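You operate a simulated robot arm through the tools that you are given. There is no shell and no other tool. Be economical: measure what you need, move in short steps, check, and stop when the job is done.

Carry out the task below with a simulated robot arm. There is one attempt and no reset: what you move stays moved.

TASK
Take the white powder jar and put it on top of the grey mallet.

The check looks at the end state, three seconds after you hand in, the way a careful person would. Anything else that was tipped, shoved, dropped, spilled or broken makes it a failure.

THE ROBOT
A 6-joint arm with a two-finger parallel gripper, fixed in place. Base frame: the origin is at the foot of the arm, x ahead of it, y to its left, z up; the work surface is at about z = 0.78. Units: m, degrees, N and s.
With the tool pointing down near the work surface it reaches from about 0.26 to 0.68 m from the base axis. Its first joint turns from -66.0 to 66.0 degrees. Payload 2.9 kg.
The tool frame sits at the grasp point between the pads (the TCP): z along the fingers, y along the line on which they close. The tips reach 0.03 m beyond it. The gripper opens to 0.11 m. The fingers are 0.02 m wide and 0.01 m thick; the gripper's body (0.048 by 0.112 m) begins 0.055 m behind the TCP.
Orientation is that of the tool frame in the base frame, as a unit quaternion [x, y, z, w]. With the fingers straight down and closing along the base's y, the tool's x points along the base's -x, its y along +y and its z along -z.

THE INTERFACE
- The arm moves only by the tool jog_arm. Its argument "rows" is a list of rows, each an object of numbers (a shift or turn left out is 0, a gripper value left out holds the last): "ax", "ay", "az": the turn, a rotation vector about the base's x, y, z in rad; "x", "y", "z": the shift along the base's x, y, z in m; "gripper": the finger opening in m, from 0 to 0.11. In form: [{"ax": .., "ay": .., "az": .., "x": .., "y": .., "z": .., "gripper": ..}, ...]. A call has 1 to 10 rows; each row shifts and turns the commanded pose from where the row before left it. A row lasts 0.2 s, in which the tool goes at most 0.05 m and 8.6 degrees; a call with a longer step from one row to the next is refused whole, and so is a gripper value outside its range. Where a pose cannot be reached the arm comes as near as it can. A force on the tool above 40 N (or 10 N above the force at the start of the call, whichever is more), or a blocked arm, ends the call early, and 0.2 s more pass. Each finger travels about 0.108 m/s and halts on what it meets, pressing with about 21 N; the grip force reading is that of the motor and also rises with nothing between the fingers. The clock runs only during rows and for 0.2 s after the last one: add rows that do not move to give the fingers time. It gives the time, the measured TCP pose, the force on the tool (base axes), the opening and the grip force at its end, in the units of the frame above (readings bear some noise), and new pictures: "pictures" is both (left out), scene, wrist or none.
- Cameras (640 x 400 px; columns grow to the right, rows downward): "scene" is fixed at [0.0833, 0.447, 1.3678]; the picture's right is [-0.65, -0.76, 0.00], its down [-0.53, 0.45, -0.72] and it looks along [0.55, -0.47, -0.69] (base axes); focal length 308 px, centre (320, 200). "wrist" rides on the gripper at [0.072, 0.017, -0.103] in the tool frame; the picture's right is [-0.23, 0.97, 0.00], its down [-0.76, -0.18, -0.62] and it looks along [-0.61, -0.14, 0.78] (tool axes); focal length 222 px, centre (320, 200). There is no depth. A picture from a camera that has moved, and an enlarged one, comes with that camera's place and axes in the base frame and with its lens.
- enlarge(camera, box): a new picture of the part [left, top, right, bottom] of that camera's present view, enlarged. The clock stands still meanwhile.
- sign_off(): hands the job in; it is judged then, once.

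Work in short steps. Places have to be worked out from the pictures, the camera data and where the tool is seen: move nearer, look again, correct. Check each grasp and each placing, and mend what went wrong. You have 90 turns and 170 pictures in all, those below and enlarged ones among them. Open the gripper and draw the arm clear of the work before you hand the job in, unless the task says otherwise; then end with one line.

The tools are called after "Emit:" as a command line: name --argument value ..., lists and objects as JSON in quotes. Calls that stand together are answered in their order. jog_arm: Moves the arm, as the interface text tells. Its arguments: {"type":"object","properties":{"rows":{"type":"array","items":{"type":"object","properties":{"ax":{"type":"number"},"ay":{"type":"number"},"az":{"type":"number"},"x":{"type":"number"},"y":{"type":"number"},"z":{"type":"number"},"gripper":{"type":"number"}}}},"pictures":{"type":"string","enum":["both","scene","wrist","none"]}},"required":["rows"]} The other tools are called the same way: enlarge (camera, box) takes an enlarged picture of a part of a camera's view; sign_off () hands the job in.

At the start:

```text
time: 0.0
position: [0.3538, -0.0029, 1.1079]
tcp_rot: [-0.001, 1.0, 0.0, 0.0]
ft_force: [1.0, 0.0, -0.6]
width: 0.1102
grasp_force: 0.0
```

scene: 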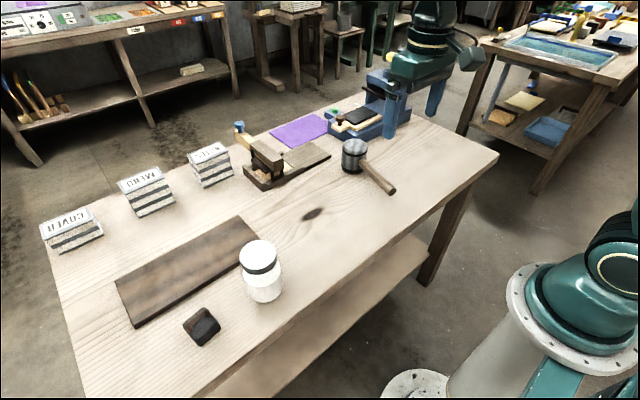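
wrist: 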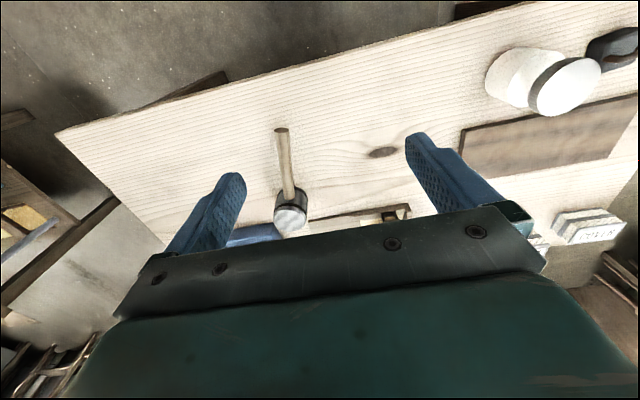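

The jar stands around (0.41, 0.32) and the mallet further to the right. I'll enlarge both for detail.

Emit:
enlarge --camera "scene" --box '[310, 110, 422, 210]'

Emit:
enlarge --camera "scene" --box '[170, 220, 330, 350]'

Emit:
enlarge --camera "wrist" --box '[230, 110, 350, 250]'

```text
4.00 times, centred on (366, 160) of scene
camera zoom: at [0.0833, 0.447, 1.3678], right [-0.65, -0.76, 0.0], down [-0.53, 0.45, -0.72], along [0.55, -0.47, -0.69], focal length 1232 px, centre (136, 360)
```

zoom: 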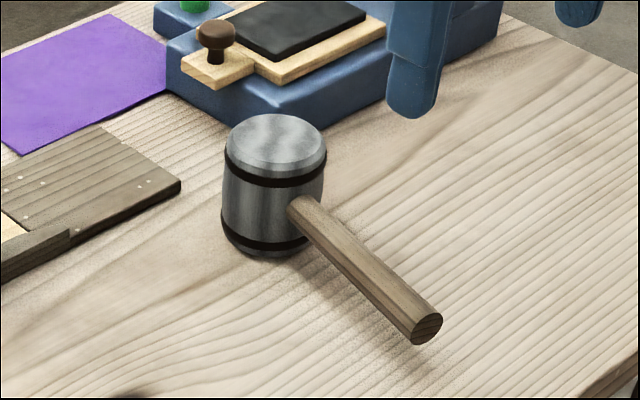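

```text
3.08 times, centred on (250, 285) of scene
camera zoom: at [0.0833, 0.447, 1.3678], right [-0.65, -0.76, 0.0], down [-0.53, 0.45, -0.72], along [0.55, -0.47, -0.69], focal length 948 px, centre (535, -62)
```

zoom: 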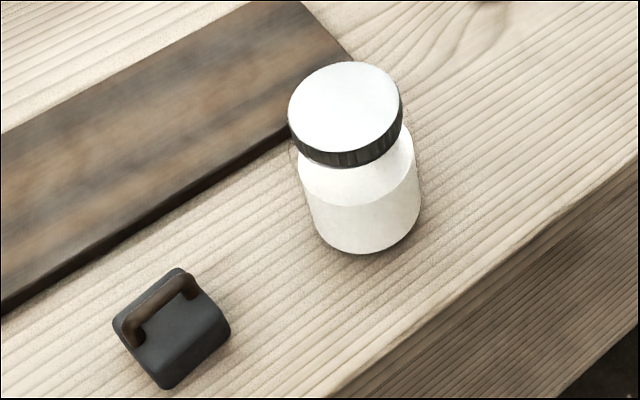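

```text
2.86 times, centred on (290, 180) of wrist
camera zoom: at [0.284, 0.0151, 1.2116], right [0.23, 0.97, 0.0], down [0.76, -0.18, 0.62], along [0.61, -0.14, -0.78], focal length 635 px, centre (406, 257)
```

zoom: 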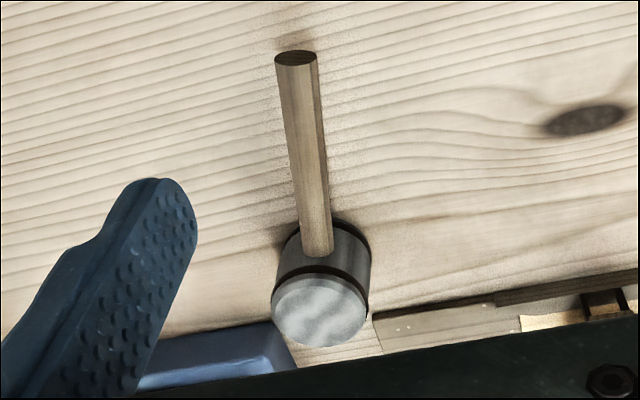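

The mallet head stands upright at about (0.596, -0.127), with its flat top at z≈0.863 and a diameter of about 0.075. The jar is at about (0.423, 0.310), 0.114 high and 0.076 wide. I'll move above the jar at the present height.

Emit:
jog_arm --rows '[{"x": 0.009, "y": 0.039, "gripper": 0.11}, {"x": 0.009, "y": 0.039}, {"x": 0.009, "y": 0.039}, {"x": 0.009, "y": 0.039}, {"x": 0.009, "y": 0.039}, {"x": 0.009, "y": 0.039}, {"x": 0.009, "y": 0.039}, {"x": 0.006, "y": 0.04}, {"z": -0.02}]'

```text
time: 2.0
position: [0.423, 0.3122, 1.0879]
tcp_rot: [0.0, 1.0, 0.0, 0.0]
ft_force: [0.0, -0.2, 0.0]
width: 0.1101
grasp_force: 0.1
camera wrist: at [0.3523, 0.3308, 1.1917], right [0.23, 0.97, 0.0], down [0.76, -0.18, 0.62], along [0.61, -0.14, -0.78], focal length 222 px, centre (320, 200)
```

scene: 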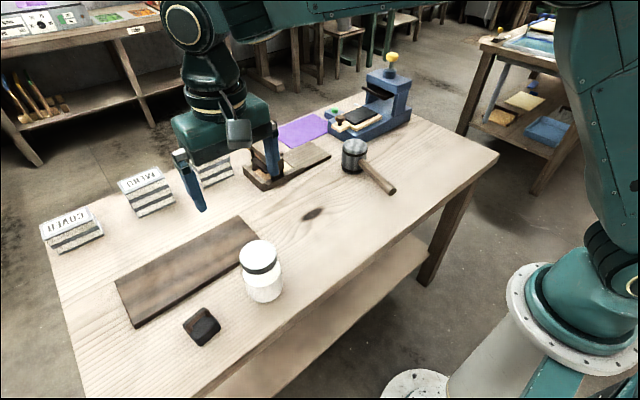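
wrist: 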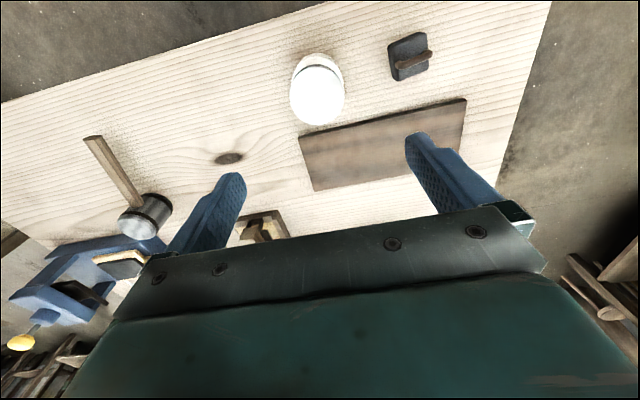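

The arm is above the jar; I'll enlarge to refine the jar's centre.

Emit:
enlarge --camera "wrist" --box '[270, 40, 366, 140]'

Emit:
enlarge --camera "wrist" --box '[70, 120, 230, 260]'

```text
4.00 times, centred on (318, 90) of wrist
camera zoom: at [0.3523, 0.3308, 1.1917], right [0.23, 0.97, 0.0], down [0.76, -0.18, 0.62], along [0.61, -0.14, -0.78], focal length 888 px, centre (328, 640)
```

zoom: 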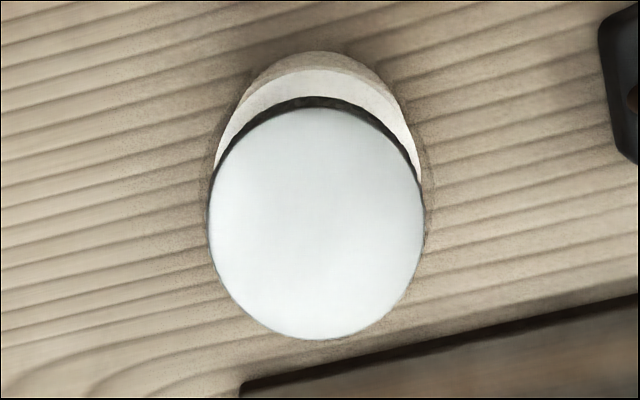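

```text
2.86 times, centred on (150, 190) of wrist
camera zoom: at [0.3523, 0.3308, 1.1917], right [0.23, 0.97, 0.0], down [0.76, -0.18, 0.62], along [0.61, -0.14, -0.78], focal length 635 px, centre (806, 229)
```

zoom: 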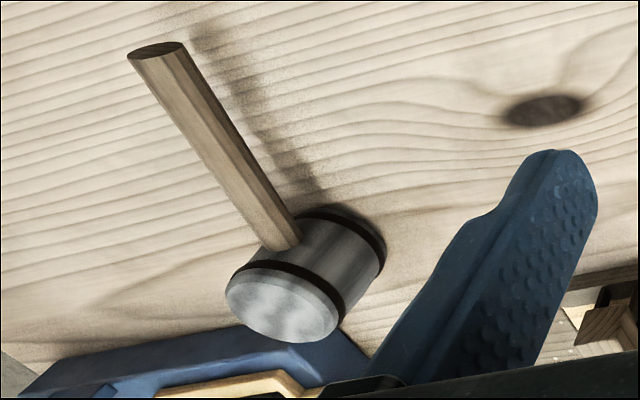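

The wrist view gives the jar's centre as (0.4215, 0.312), which matches the tool. I'll descend part of the way and look.

Emit:
jog_arm --rows '[{"z": -0.04, "x": -0.001}, {"z": -0.04}, {"z": -0.04}, {"z": -0.04}, {"z": -0.03}, {"z": -0.02}, {}]'

```text
time: 3.6
position: [0.4238, 0.3101, 0.8778]
tcp_rot: [0.0, 1.0, 0.0, 0.0]
ft_force: [0.0, -1.2, -0.2]
width: 0.1101
grasp_force: 0.0
camera wrist: at [0.352, 0.3289, 0.9808], right [0.23, 0.97, 0.0], down [0.76, -0.18, 0.62], along [0.61, -0.14, -0.78], focal length 222 px, centre (320, 200)
```

scene: 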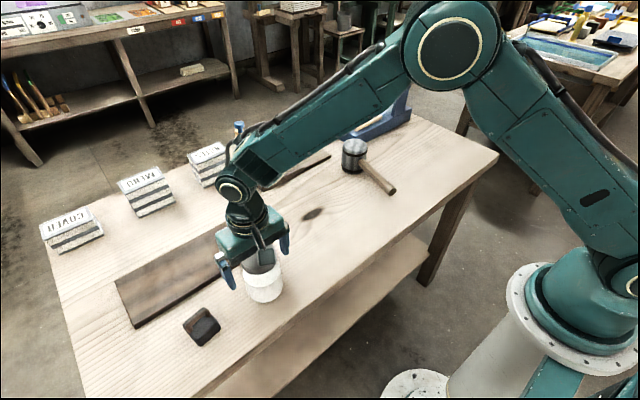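
wrist: 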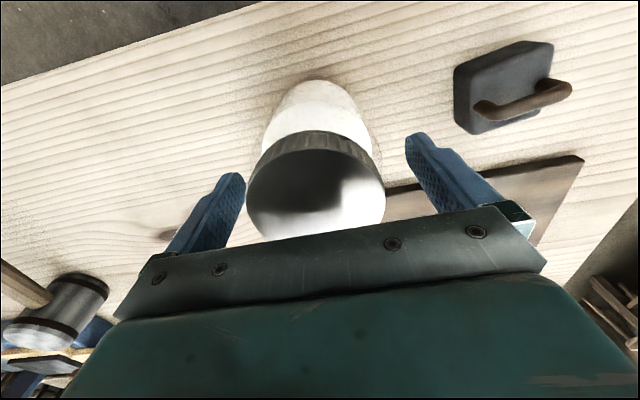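

The jar sits between the fingers with clearance on both sides. I'll go down to about z = 0.847.

Emit:
jog_arm --rows '[{"z": -0.015}, {"z": -0.015}, {}]'

Emit:
enlarge --camera "scene" --box '[190, 200, 318, 320]'

```text
time: 4.4
position: [0.4227, 0.3106, 0.848]
tcp_rot: [-0.001, 1.0, 0.0, 0.0]
ft_force: [-0.4, -0.5, -0.7]
width: 0.11
grasp_force: 0.1
camera wrist: at [0.3517, 0.3282, 0.9509], right [0.23, 0.97, 0.0], down [0.76, -0.18, 0.62], along [0.61, -0.14, -0.78], focal length 222 px, centre (320, 200)
```

scene: 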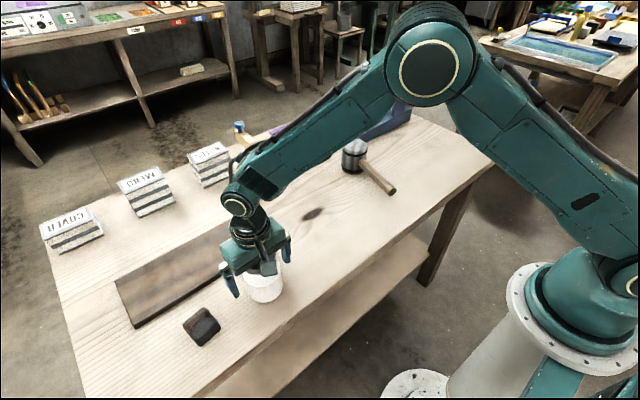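
wrist: 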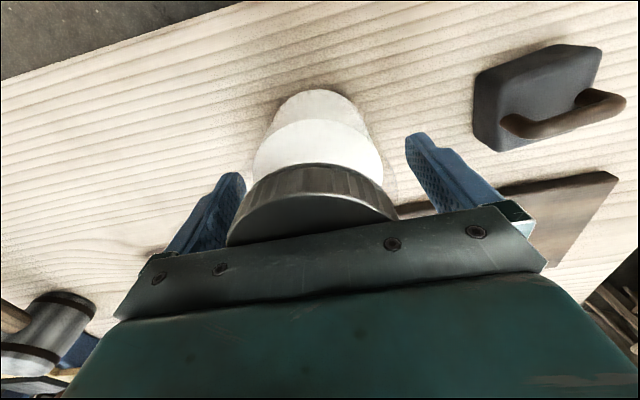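

```text
3.33 times, centred on (254, 260) of scene
camera zoom: at [0.0833, 0.447, 1.3678], right [-0.65, -0.76, 0.0], down [-0.53, 0.45, -0.72], along [0.55, -0.47, -0.69], focal length 1027 px, centre (540, 0)
```

zoom: 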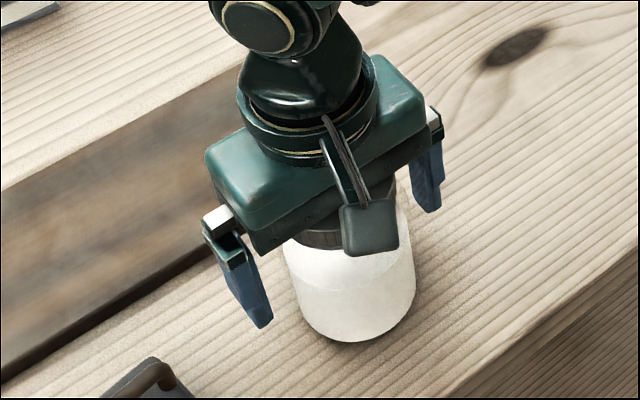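

The fingers straddle the body, and there's a little clearance above the lid. I'll close the gripper.

Emit:
jog_arm --rows '[{"gripper": 0.085}, {"gripper": 0.06}, {"gripper": 0.04}, {"gripper": 0.04}, {}]'

```text
time: 5.6
position: [0.423, 0.311, 0.8486]
tcp_rot: [0.0, 1.0, 0.0, 0.0]
ft_force: [0.6, -0.4, -1.0]
width: 0.0796
grasp_force: 21.1
camera wrist: at [0.3517, 0.3282, 0.951], right [0.23, 0.97, 0.0], down [0.76, -0.18, 0.62], along [0.61, -0.14, -0.78], focal length 222 px, centre (320, 200)
```

scene: 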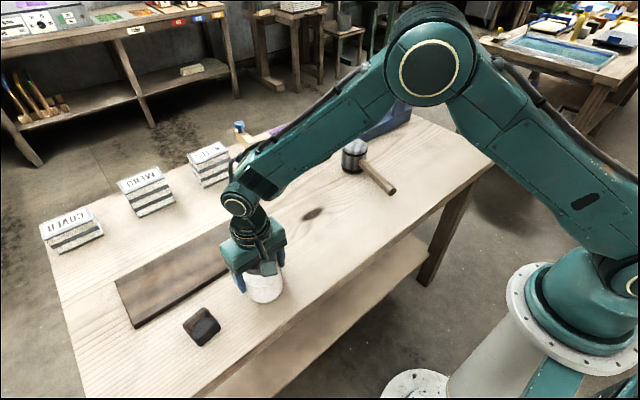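
wrist: 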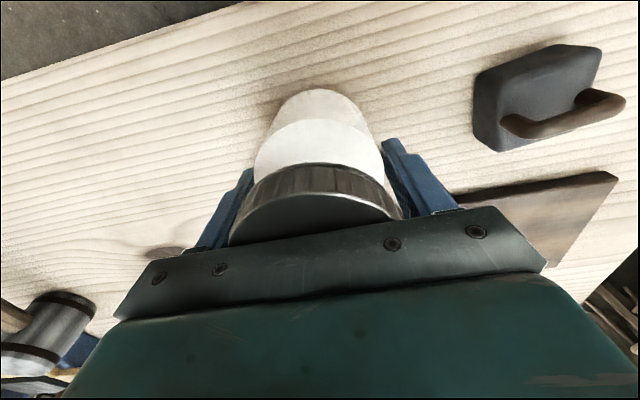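

The grip has closed on the body at 0.080 wide with 21 N. I'll lift gently and check.

Emit:
jog_arm --rows '[{"z": 0.005}, {"z": 0.01}, {"z": 0.02}, {"z": 0.03}, {"z": 0.03}, {"z": 0.03}, {"z": 0.02}, {}]'

```text
time: 7.4
position: [0.4211, 0.3097, 0.9936]
tcp_rot: [0.0, 1.0, 0.0, 0.0]
ft_force: [-0.1, 0.2, -3.8]
width: 0.0793
grasp_force: 21.3
camera wrist: at [0.3505, 0.3272, 1.0976], right [0.23, 0.97, 0.0], down [0.76, -0.18, 0.62], along [0.61, -0.14, -0.78], focal length 222 px, centre (320, 200)
```

scene: 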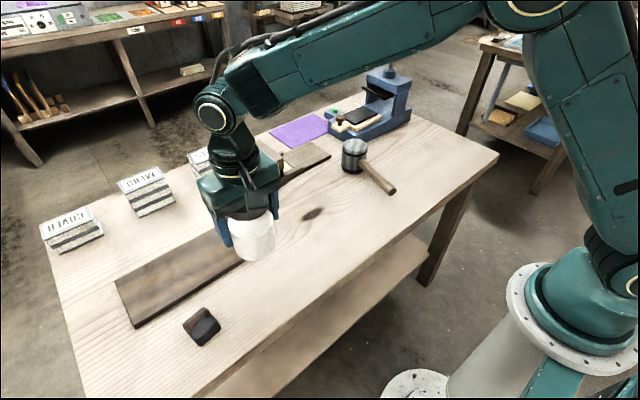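
wrist: 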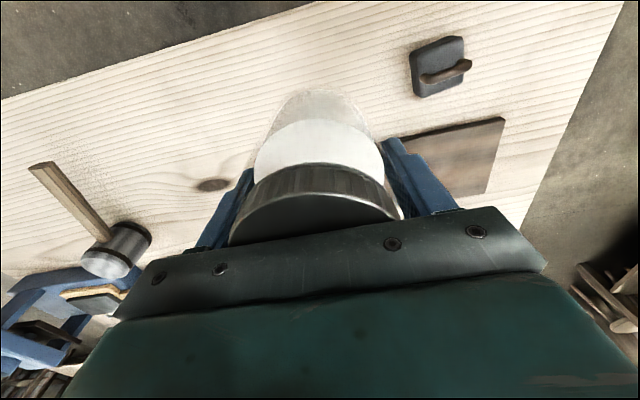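

The jar is held upright, with its bottom about 0.068 below the TCP. My mallet top estimate averages (0.594, -0.122, 0.863), so I'll carry the jar towards it and stop short for another look.

Emit:
jog_arm --rows '[{"z": 0.02, "y": -0.01}, {"x": 0.016, "y": -0.038}, {"x": 0.016, "y": -0.038}, {"x": 0.016, "y": -0.038}, {"x": 0.016, "y": -0.038}, {"x": 0.016, "y": -0.038}, {"x": 0.016, "y": -0.038}, {"x": 0.016, "y": -0.038}, {"x": 0.01, "y": -0.02}, {}]'

Emit:
enlarge --camera "scene" --box '[270, 80, 430, 210]'

```text
time: 9.6
position: [0.5451, 0.0124, 1.0126]
tcp_rot: [0.0, 1.0, 0.0, 0.0]
ft_force: [0.2, -0.6, -4.0]
width: 0.0795
grasp_force: 21.1
camera wrist: at [0.4753, 0.0303, 1.1154], right [0.23, 0.97, 0.0], down [0.76, -0.18, 0.62], along [0.61, -0.14, -0.78], focal length 222 px, centre (320, 200)
```

scene: 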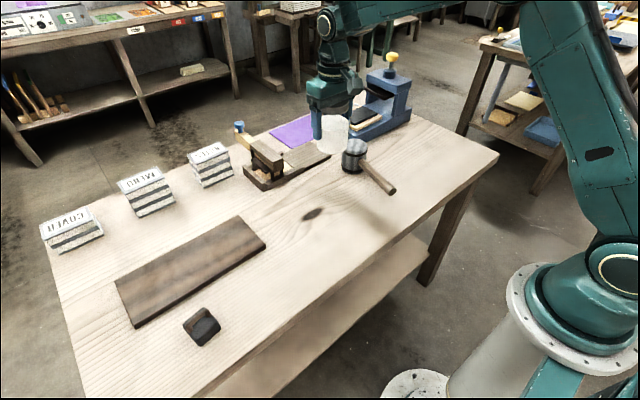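
wrist: 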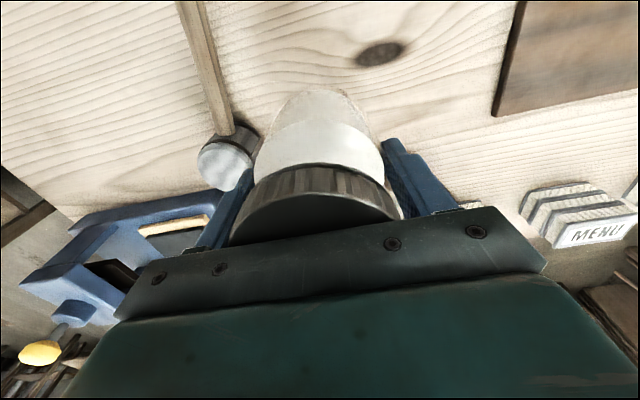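

```text
3.08 times, centred on (350, 145) of scene
camera zoom: at [0.0834, 0.447, 1.3678], right [-0.65, -0.76, 0.0], down [-0.53, 0.45, -0.72], along [0.55, -0.47, -0.69], focal length 948 px, centre (228, 369)
```

zoom: 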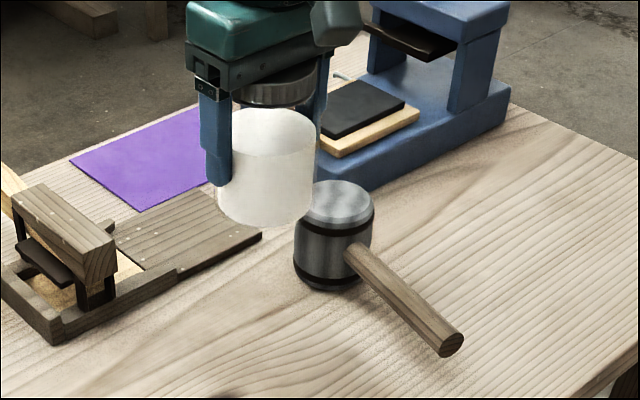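

The mallet top is partly visible from the wrist; I'll enlarge it to refine its place.

Emit:
enlarge --camera "wrist" --box '[180, 100, 276, 200]'

```text
4.00 times, centred on (228, 150) of wrist
camera zoom: at [0.4753, 0.0303, 1.1154], right [0.23, 0.97, 0.0], down [0.76, -0.18, 0.62], along [0.61, -0.14, -0.78], focal length 888 px, centre (688, 400)
```

zoom: 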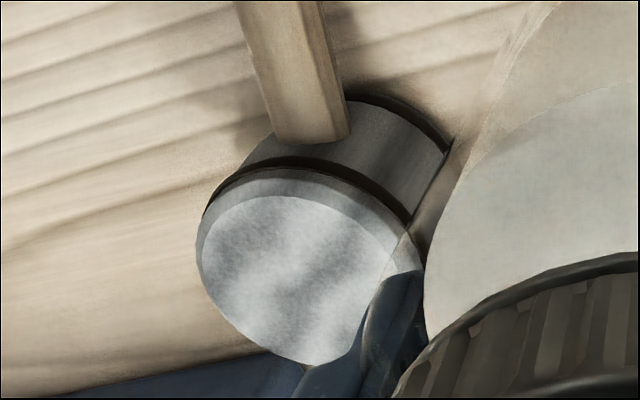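

The refined mallet top is about (0.594, -0.127). I'll move the jar above it and lower it to about 15 mm of clearance.

Emit:
jog_arm --rows '[{"x": 0.013, "y": -0.035}, {"x": 0.013, "y": -0.035}, {"x": 0.013, "y": -0.035}, {"x": 0.01, "y": -0.034}, {}, {"z": -0.03}, {"z": -0.025}, {}]'

Emit:
enlarge --camera "scene" --box '[290, 80, 430, 200]'

```text
time: 11.4
position: [0.594, -0.1233, 0.9585]
tcp_rot: [-0.001, 1.0, 0.0, 0.0]
ft_force: [-0.9, 0.5, -3.6]
width: 0.0792
grasp_force: 20.4
camera wrist: at [0.5236, -0.1063, 1.0613], right [0.23, 0.97, 0.0], down [0.76, -0.18, 0.62], along [0.61, -0.14, -0.78], focal length 222 px, centre (320, 200)
```

scene: 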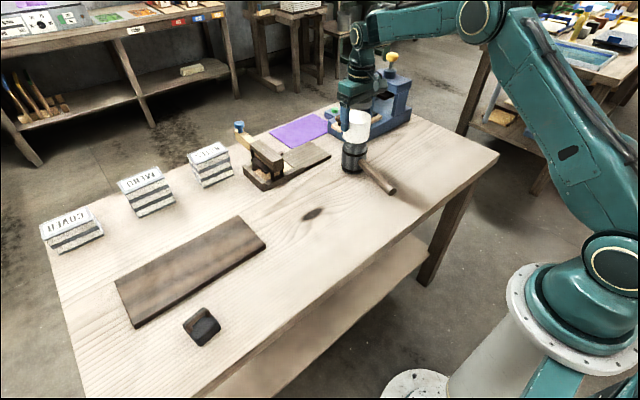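
wrist: 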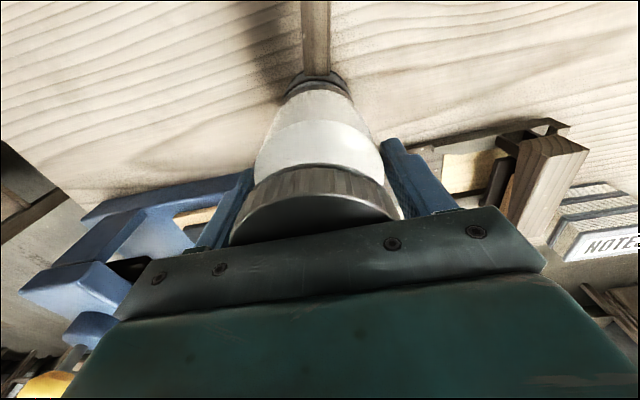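

```text
3.33 times, centred on (360, 140) of scene
camera zoom: at [0.0833, 0.447, 1.3678], right [-0.65, -0.76, 0.0], down [-0.53, 0.45, -0.72], along [0.55, -0.47, -0.69], focal length 1027 px, centre (187, 400)
```

zoom: 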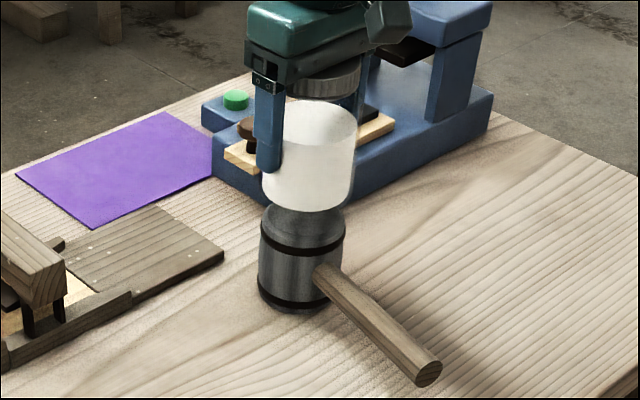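

The jar is nearly above the head. I'll check the alignment from the wrist view too.

Emit:
enlarge --camera "wrist" --box '[256, 50, 384, 170]'

Emit:
enlarge --camera "scene" --box '[325, 100, 389, 180]'

```text
3.33 times, centred on (320, 110) of wrist
camera zoom: at [0.5236, -0.1063, 1.0613], right [0.23, 0.97, 0.0], down [0.76, -0.18, 0.62], along [0.61, -0.14, -0.78], focal length 740 px, centre (320, 500)
```

zoom: 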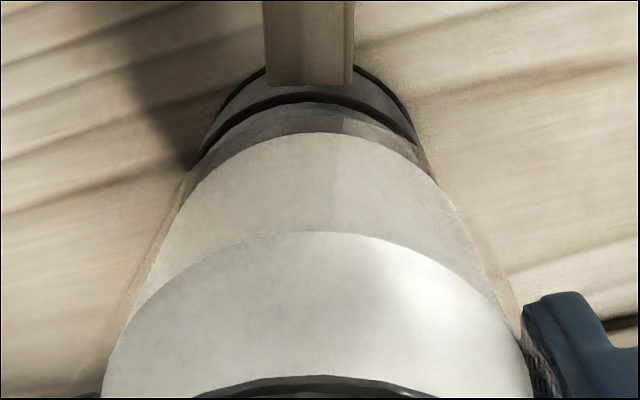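

```text
5.00 times, centred on (357, 140) of scene
camera zoom: at [0.0833, 0.447, 1.3678], right [-0.65, -0.76, 0.0], down [-0.53, 0.45, -0.72], along [0.55, -0.47, -0.69], focal length 1540 px, centre (135, 500)
```

zoom: 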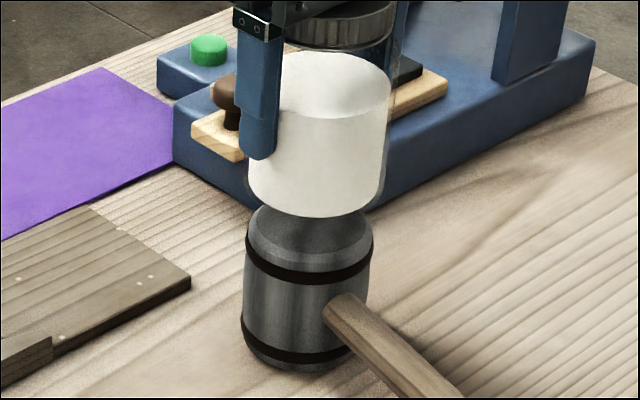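

Alignment is within about 3 mm; I'll nudge +x by 2 mm and lower to just above the expected contact.

Emit:
jog_arm --rows '[{"x": 0.002, "z": -0.008}, {"z": -0.008}, {"z": -0.005}, {}]' --pictures "scene"

Emit:
enlarge --camera "scene" --box '[325, 100, 389, 180]'

```text
time: 12.4
position: [0.5966, -0.1239, 0.9374]
tcp_rot: [0.0, 1.0, 0.0, 0.0]
ft_force: [0.1, -0.3, -3.9]
width: 0.0793
grasp_force: 21.1
```

scene: 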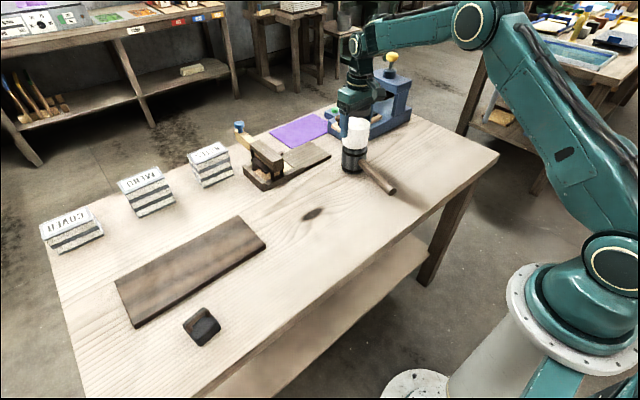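

```text
5.00 times, centred on (357, 140) of scene
camera zoom: at [0.0833, 0.447, 1.3678], right [-0.65, -0.76, 0.0], down [-0.53, 0.45, -0.72], along [0.55, -0.47, -0.69], focal length 1540 px, centre (135, 500)
```

zoom: 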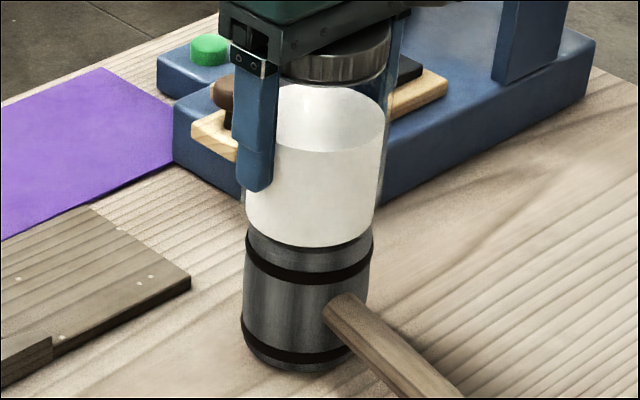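

It's well aligned with only a few mm left. I'll lower in small steps and watch the force.

Emit:
jog_arm --rows '[{"z": -0.002}, {"z": -0.002}, {}]' --pictures "none"

```text
time: 13.2
position: [0.5963, -0.1254, 0.9352]
tcp_rot: [0.0, 1.0, 0.0, 0.001]
ft_force: [-3.0, 0.0, 11.4]
width: 0.0794
grasp_force: 21.1
```

The force went from -3.9 N to +11.4 N, so the jar has made contact. I'll ease up by 1 mm to unload and look.

Emit:
jog_arm --rows '[{"z": 0.001}, {}]'

Emit:
enlarge --camera "scene" --box '[325, 100, 389, 180]'

Emit:
enlarge --camera "wrist" --box '[256, 50, 384, 170]'

```text
time: 13.8
position: [0.5963, -0.1237, 0.9332]
tcp_rot: [0.0, 1.0, 0.001, -0.001]
ft_force: [-1.0, -2.5, 3.8]
width: 0.079
grasp_force: 21.2
camera wrist: at [0.5253, -0.1067, 1.037], right [0.23, 0.97, 0.0], down [0.76, -0.18, 0.62], along [0.61, -0.14, -0.78], focal length 222 px, centre (320, 200)
```

scene: 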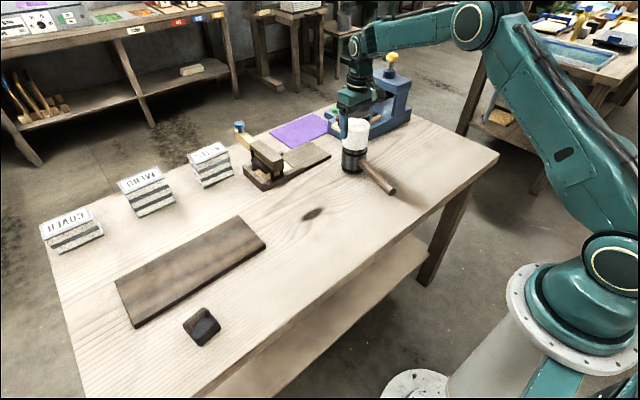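
wrist: 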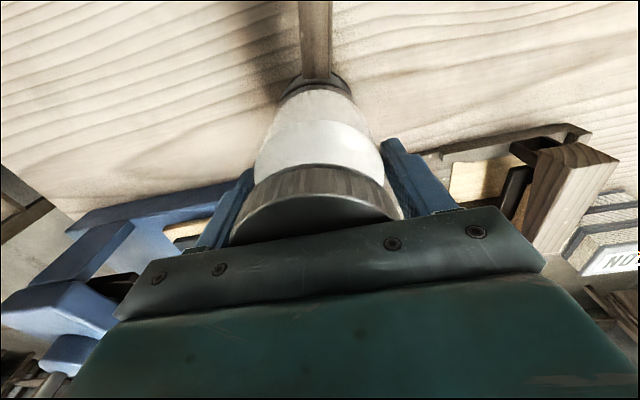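

```text
5.00 times, centred on (357, 140) of scene
camera zoom: at [0.0832, 0.447, 1.3679], right [-0.65, -0.76, 0.0], down [-0.53, 0.45, -0.72], along [0.55, -0.47, -0.69], focal length 1540 px, centre (135, 500)
```

zoom: 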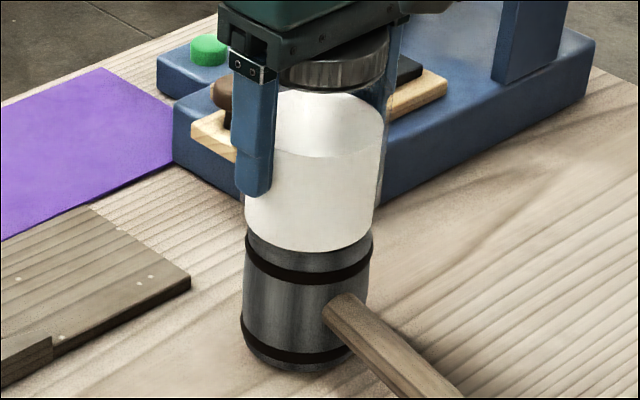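

```text
3.33 times, centred on (320, 110) of wrist
camera zoom: at [0.5253, -0.1067, 1.037], right [0.23, 0.97, 0.0], down [0.76, -0.18, 0.62], along [0.61, -0.14, -0.78], focal length 740 px, centre (320, 500)
```

zoom: 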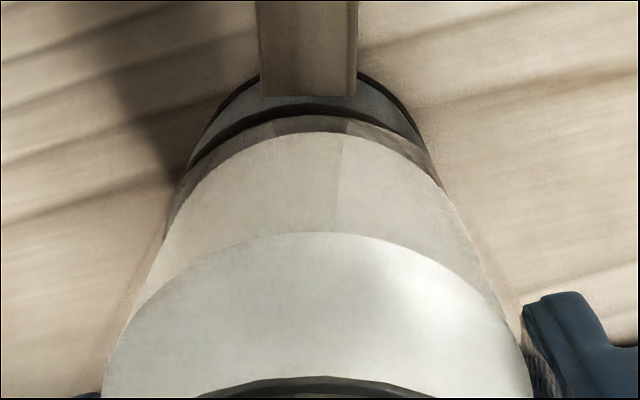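

The jar rests centred on the head with a light contact force of a few N. I'll open the fingers gradually.

Emit:
jog_arm --rows '[{"gripper": 0.078}, {"gripper": 0.082}, {"gripper": 0.086}, {"gripper": 0.094}, {"gripper": 0.104}, {"gripper": 0.11}, {}]'

Emit:
enlarge --camera "scene" --box '[325, 100, 389, 180]'

```text
time: 15.4
position: [0.596, -0.124, 0.9346]
tcp_rot: [0.0, 1.0, 0.0, 0.0]
ft_force: [0.4, 0.5, -0.2]
width: 0.1099
grasp_force: 0.1
camera wrist: at [0.5253, -0.1065, 1.0371], right [0.23, 0.97, 0.0], down [0.76, -0.18, 0.62], along [0.61, -0.14, -0.78], focal length 222 px, centre (320, 200)
```

scene: 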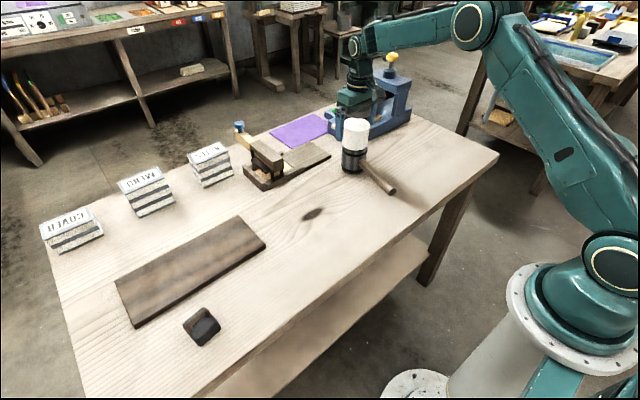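
wrist: 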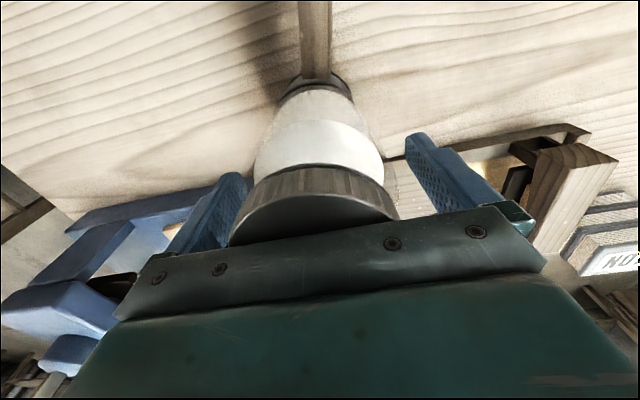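

```text
5.00 times, centred on (357, 140) of scene
camera zoom: at [0.0833, 0.447, 1.3678], right [-0.65, -0.76, 0.0], down [-0.53, 0.45, -0.72], along [0.55, -0.47, -0.69], focal length 1540 px, centre (135, 500)
```

zoom: 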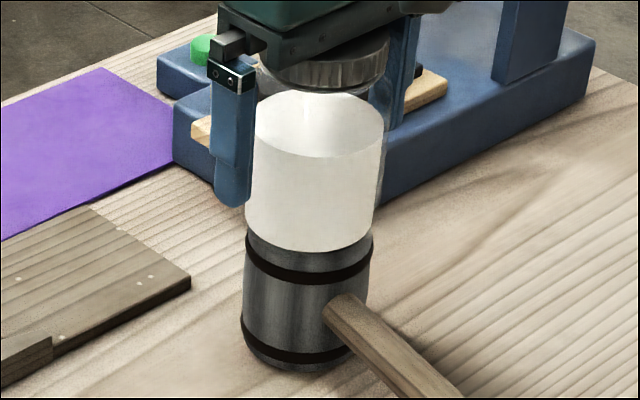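

The jar stands free and still on the mallet. I'll rise straight up to clear it, then draw back.

Emit:
jog_arm --rows '[{"z": 0.01}, {"z": 0.025}, {"z": 0.035}, {"z": 0.035}, {"z": 0.035}, {"z": 0.02}, {"x": -0.04}, {"x": -0.045}, {"x": -0.045}, {}]'

Emit:
enlarge --camera "scene" --box '[310, 90, 420, 200]'

```text
time: 17.6
position: [0.4662, -0.1226, 1.0943]
tcp_rot: [-0.001, 1.0, 0.0, 0.0]
ft_force: [-0.2, 0.3, 0.4]
width: 0.11
grasp_force: 0.1
camera wrist: at [0.3954, -0.1059, 1.1975], right [0.23, 0.97, 0.0], down [0.76, -0.18, 0.62], along [0.61, -0.14, -0.78], focal length 222 px, centre (320, 200)
```

scene: 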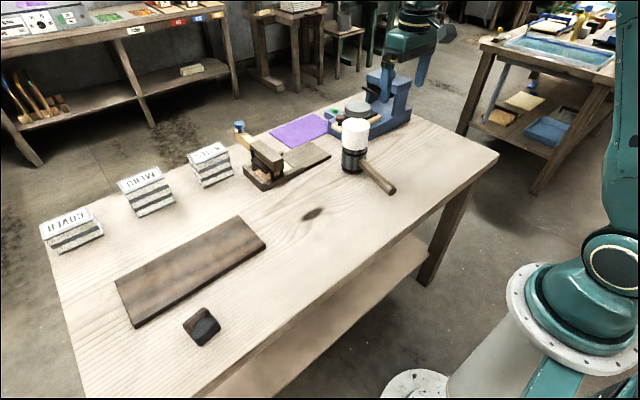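
wrist: 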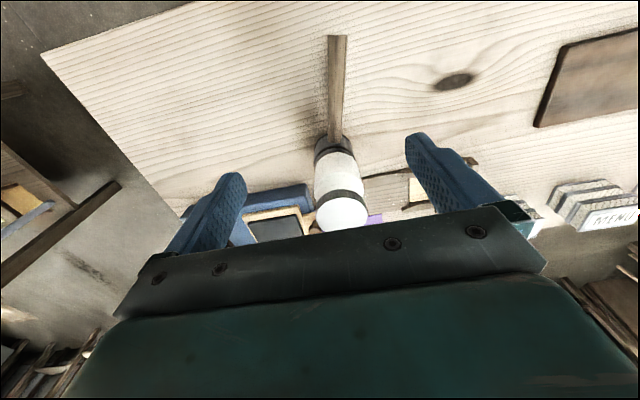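

```text
3.64 times, centred on (365, 145) of scene
camera zoom: at [0.0832, 0.447, 1.3678], right [-0.65, -0.76, 0.0], down [-0.53, 0.45, -0.72], along [0.55, -0.47, -0.69], focal length 1120 px, centre (156, 400)
```

zoom: 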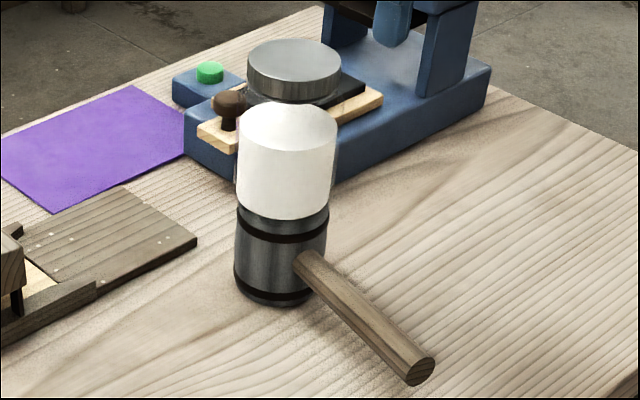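

The jar stands on the head. I'll check the lid closely from the wrist and confirm the stack is stable.

Emit:
enlarge --camera "wrist" --box '[290, 120, 390, 240]'

Emit:
enlarge --camera "scene" --box '[330, 95, 382, 150]'

```text
3.33 times, centred on (340, 180) of wrist
camera zoom: at [0.3954, -0.1059, 1.1975], right [0.23, 0.97, 0.0], down [0.76, -0.18, 0.62], along [0.61, -0.14, -0.78], focal length 740 px, centre (253, 267)
```

zoom: 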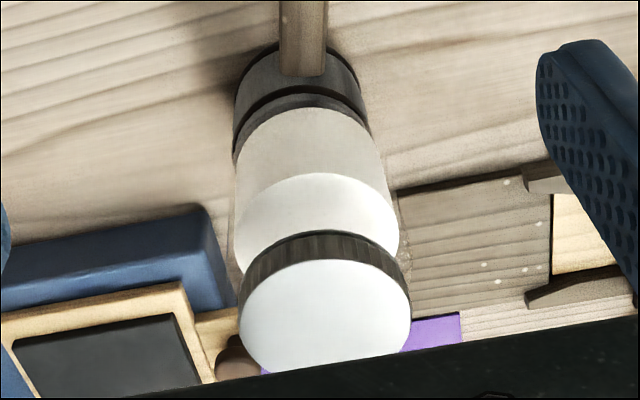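

```text
7.27 times, centred on (356, 122) of scene
camera zoom: at [0.0832, 0.447, 1.3678], right [-0.65, -0.76, 0.0], down [-0.53, 0.45, -0.72], along [0.55, -0.47, -0.69], focal length 2241 px, centre (58, 764)
```

zoom: 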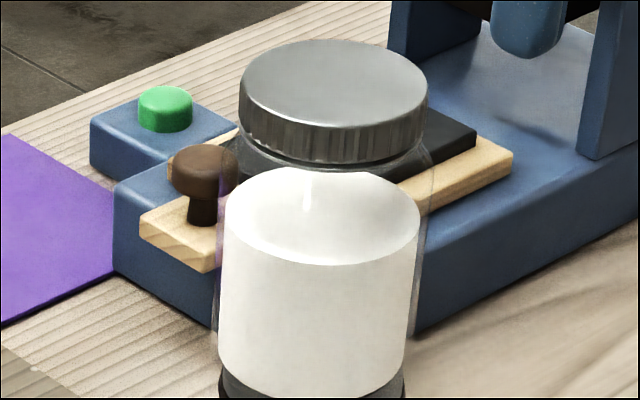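

It is a glass jar of white powder with a metal lid, upright and centred on the mallet head. The lid is on, nothing else has moved, and the gripper is open and clear, so I'm handing in.

Emit:
sign_off

```text
The job is handed in.
```

The white powder jar is standing upright on top of the grey mallet's head, with the gripper open and drawn clear; I saw nothing else moved in the last pictures.
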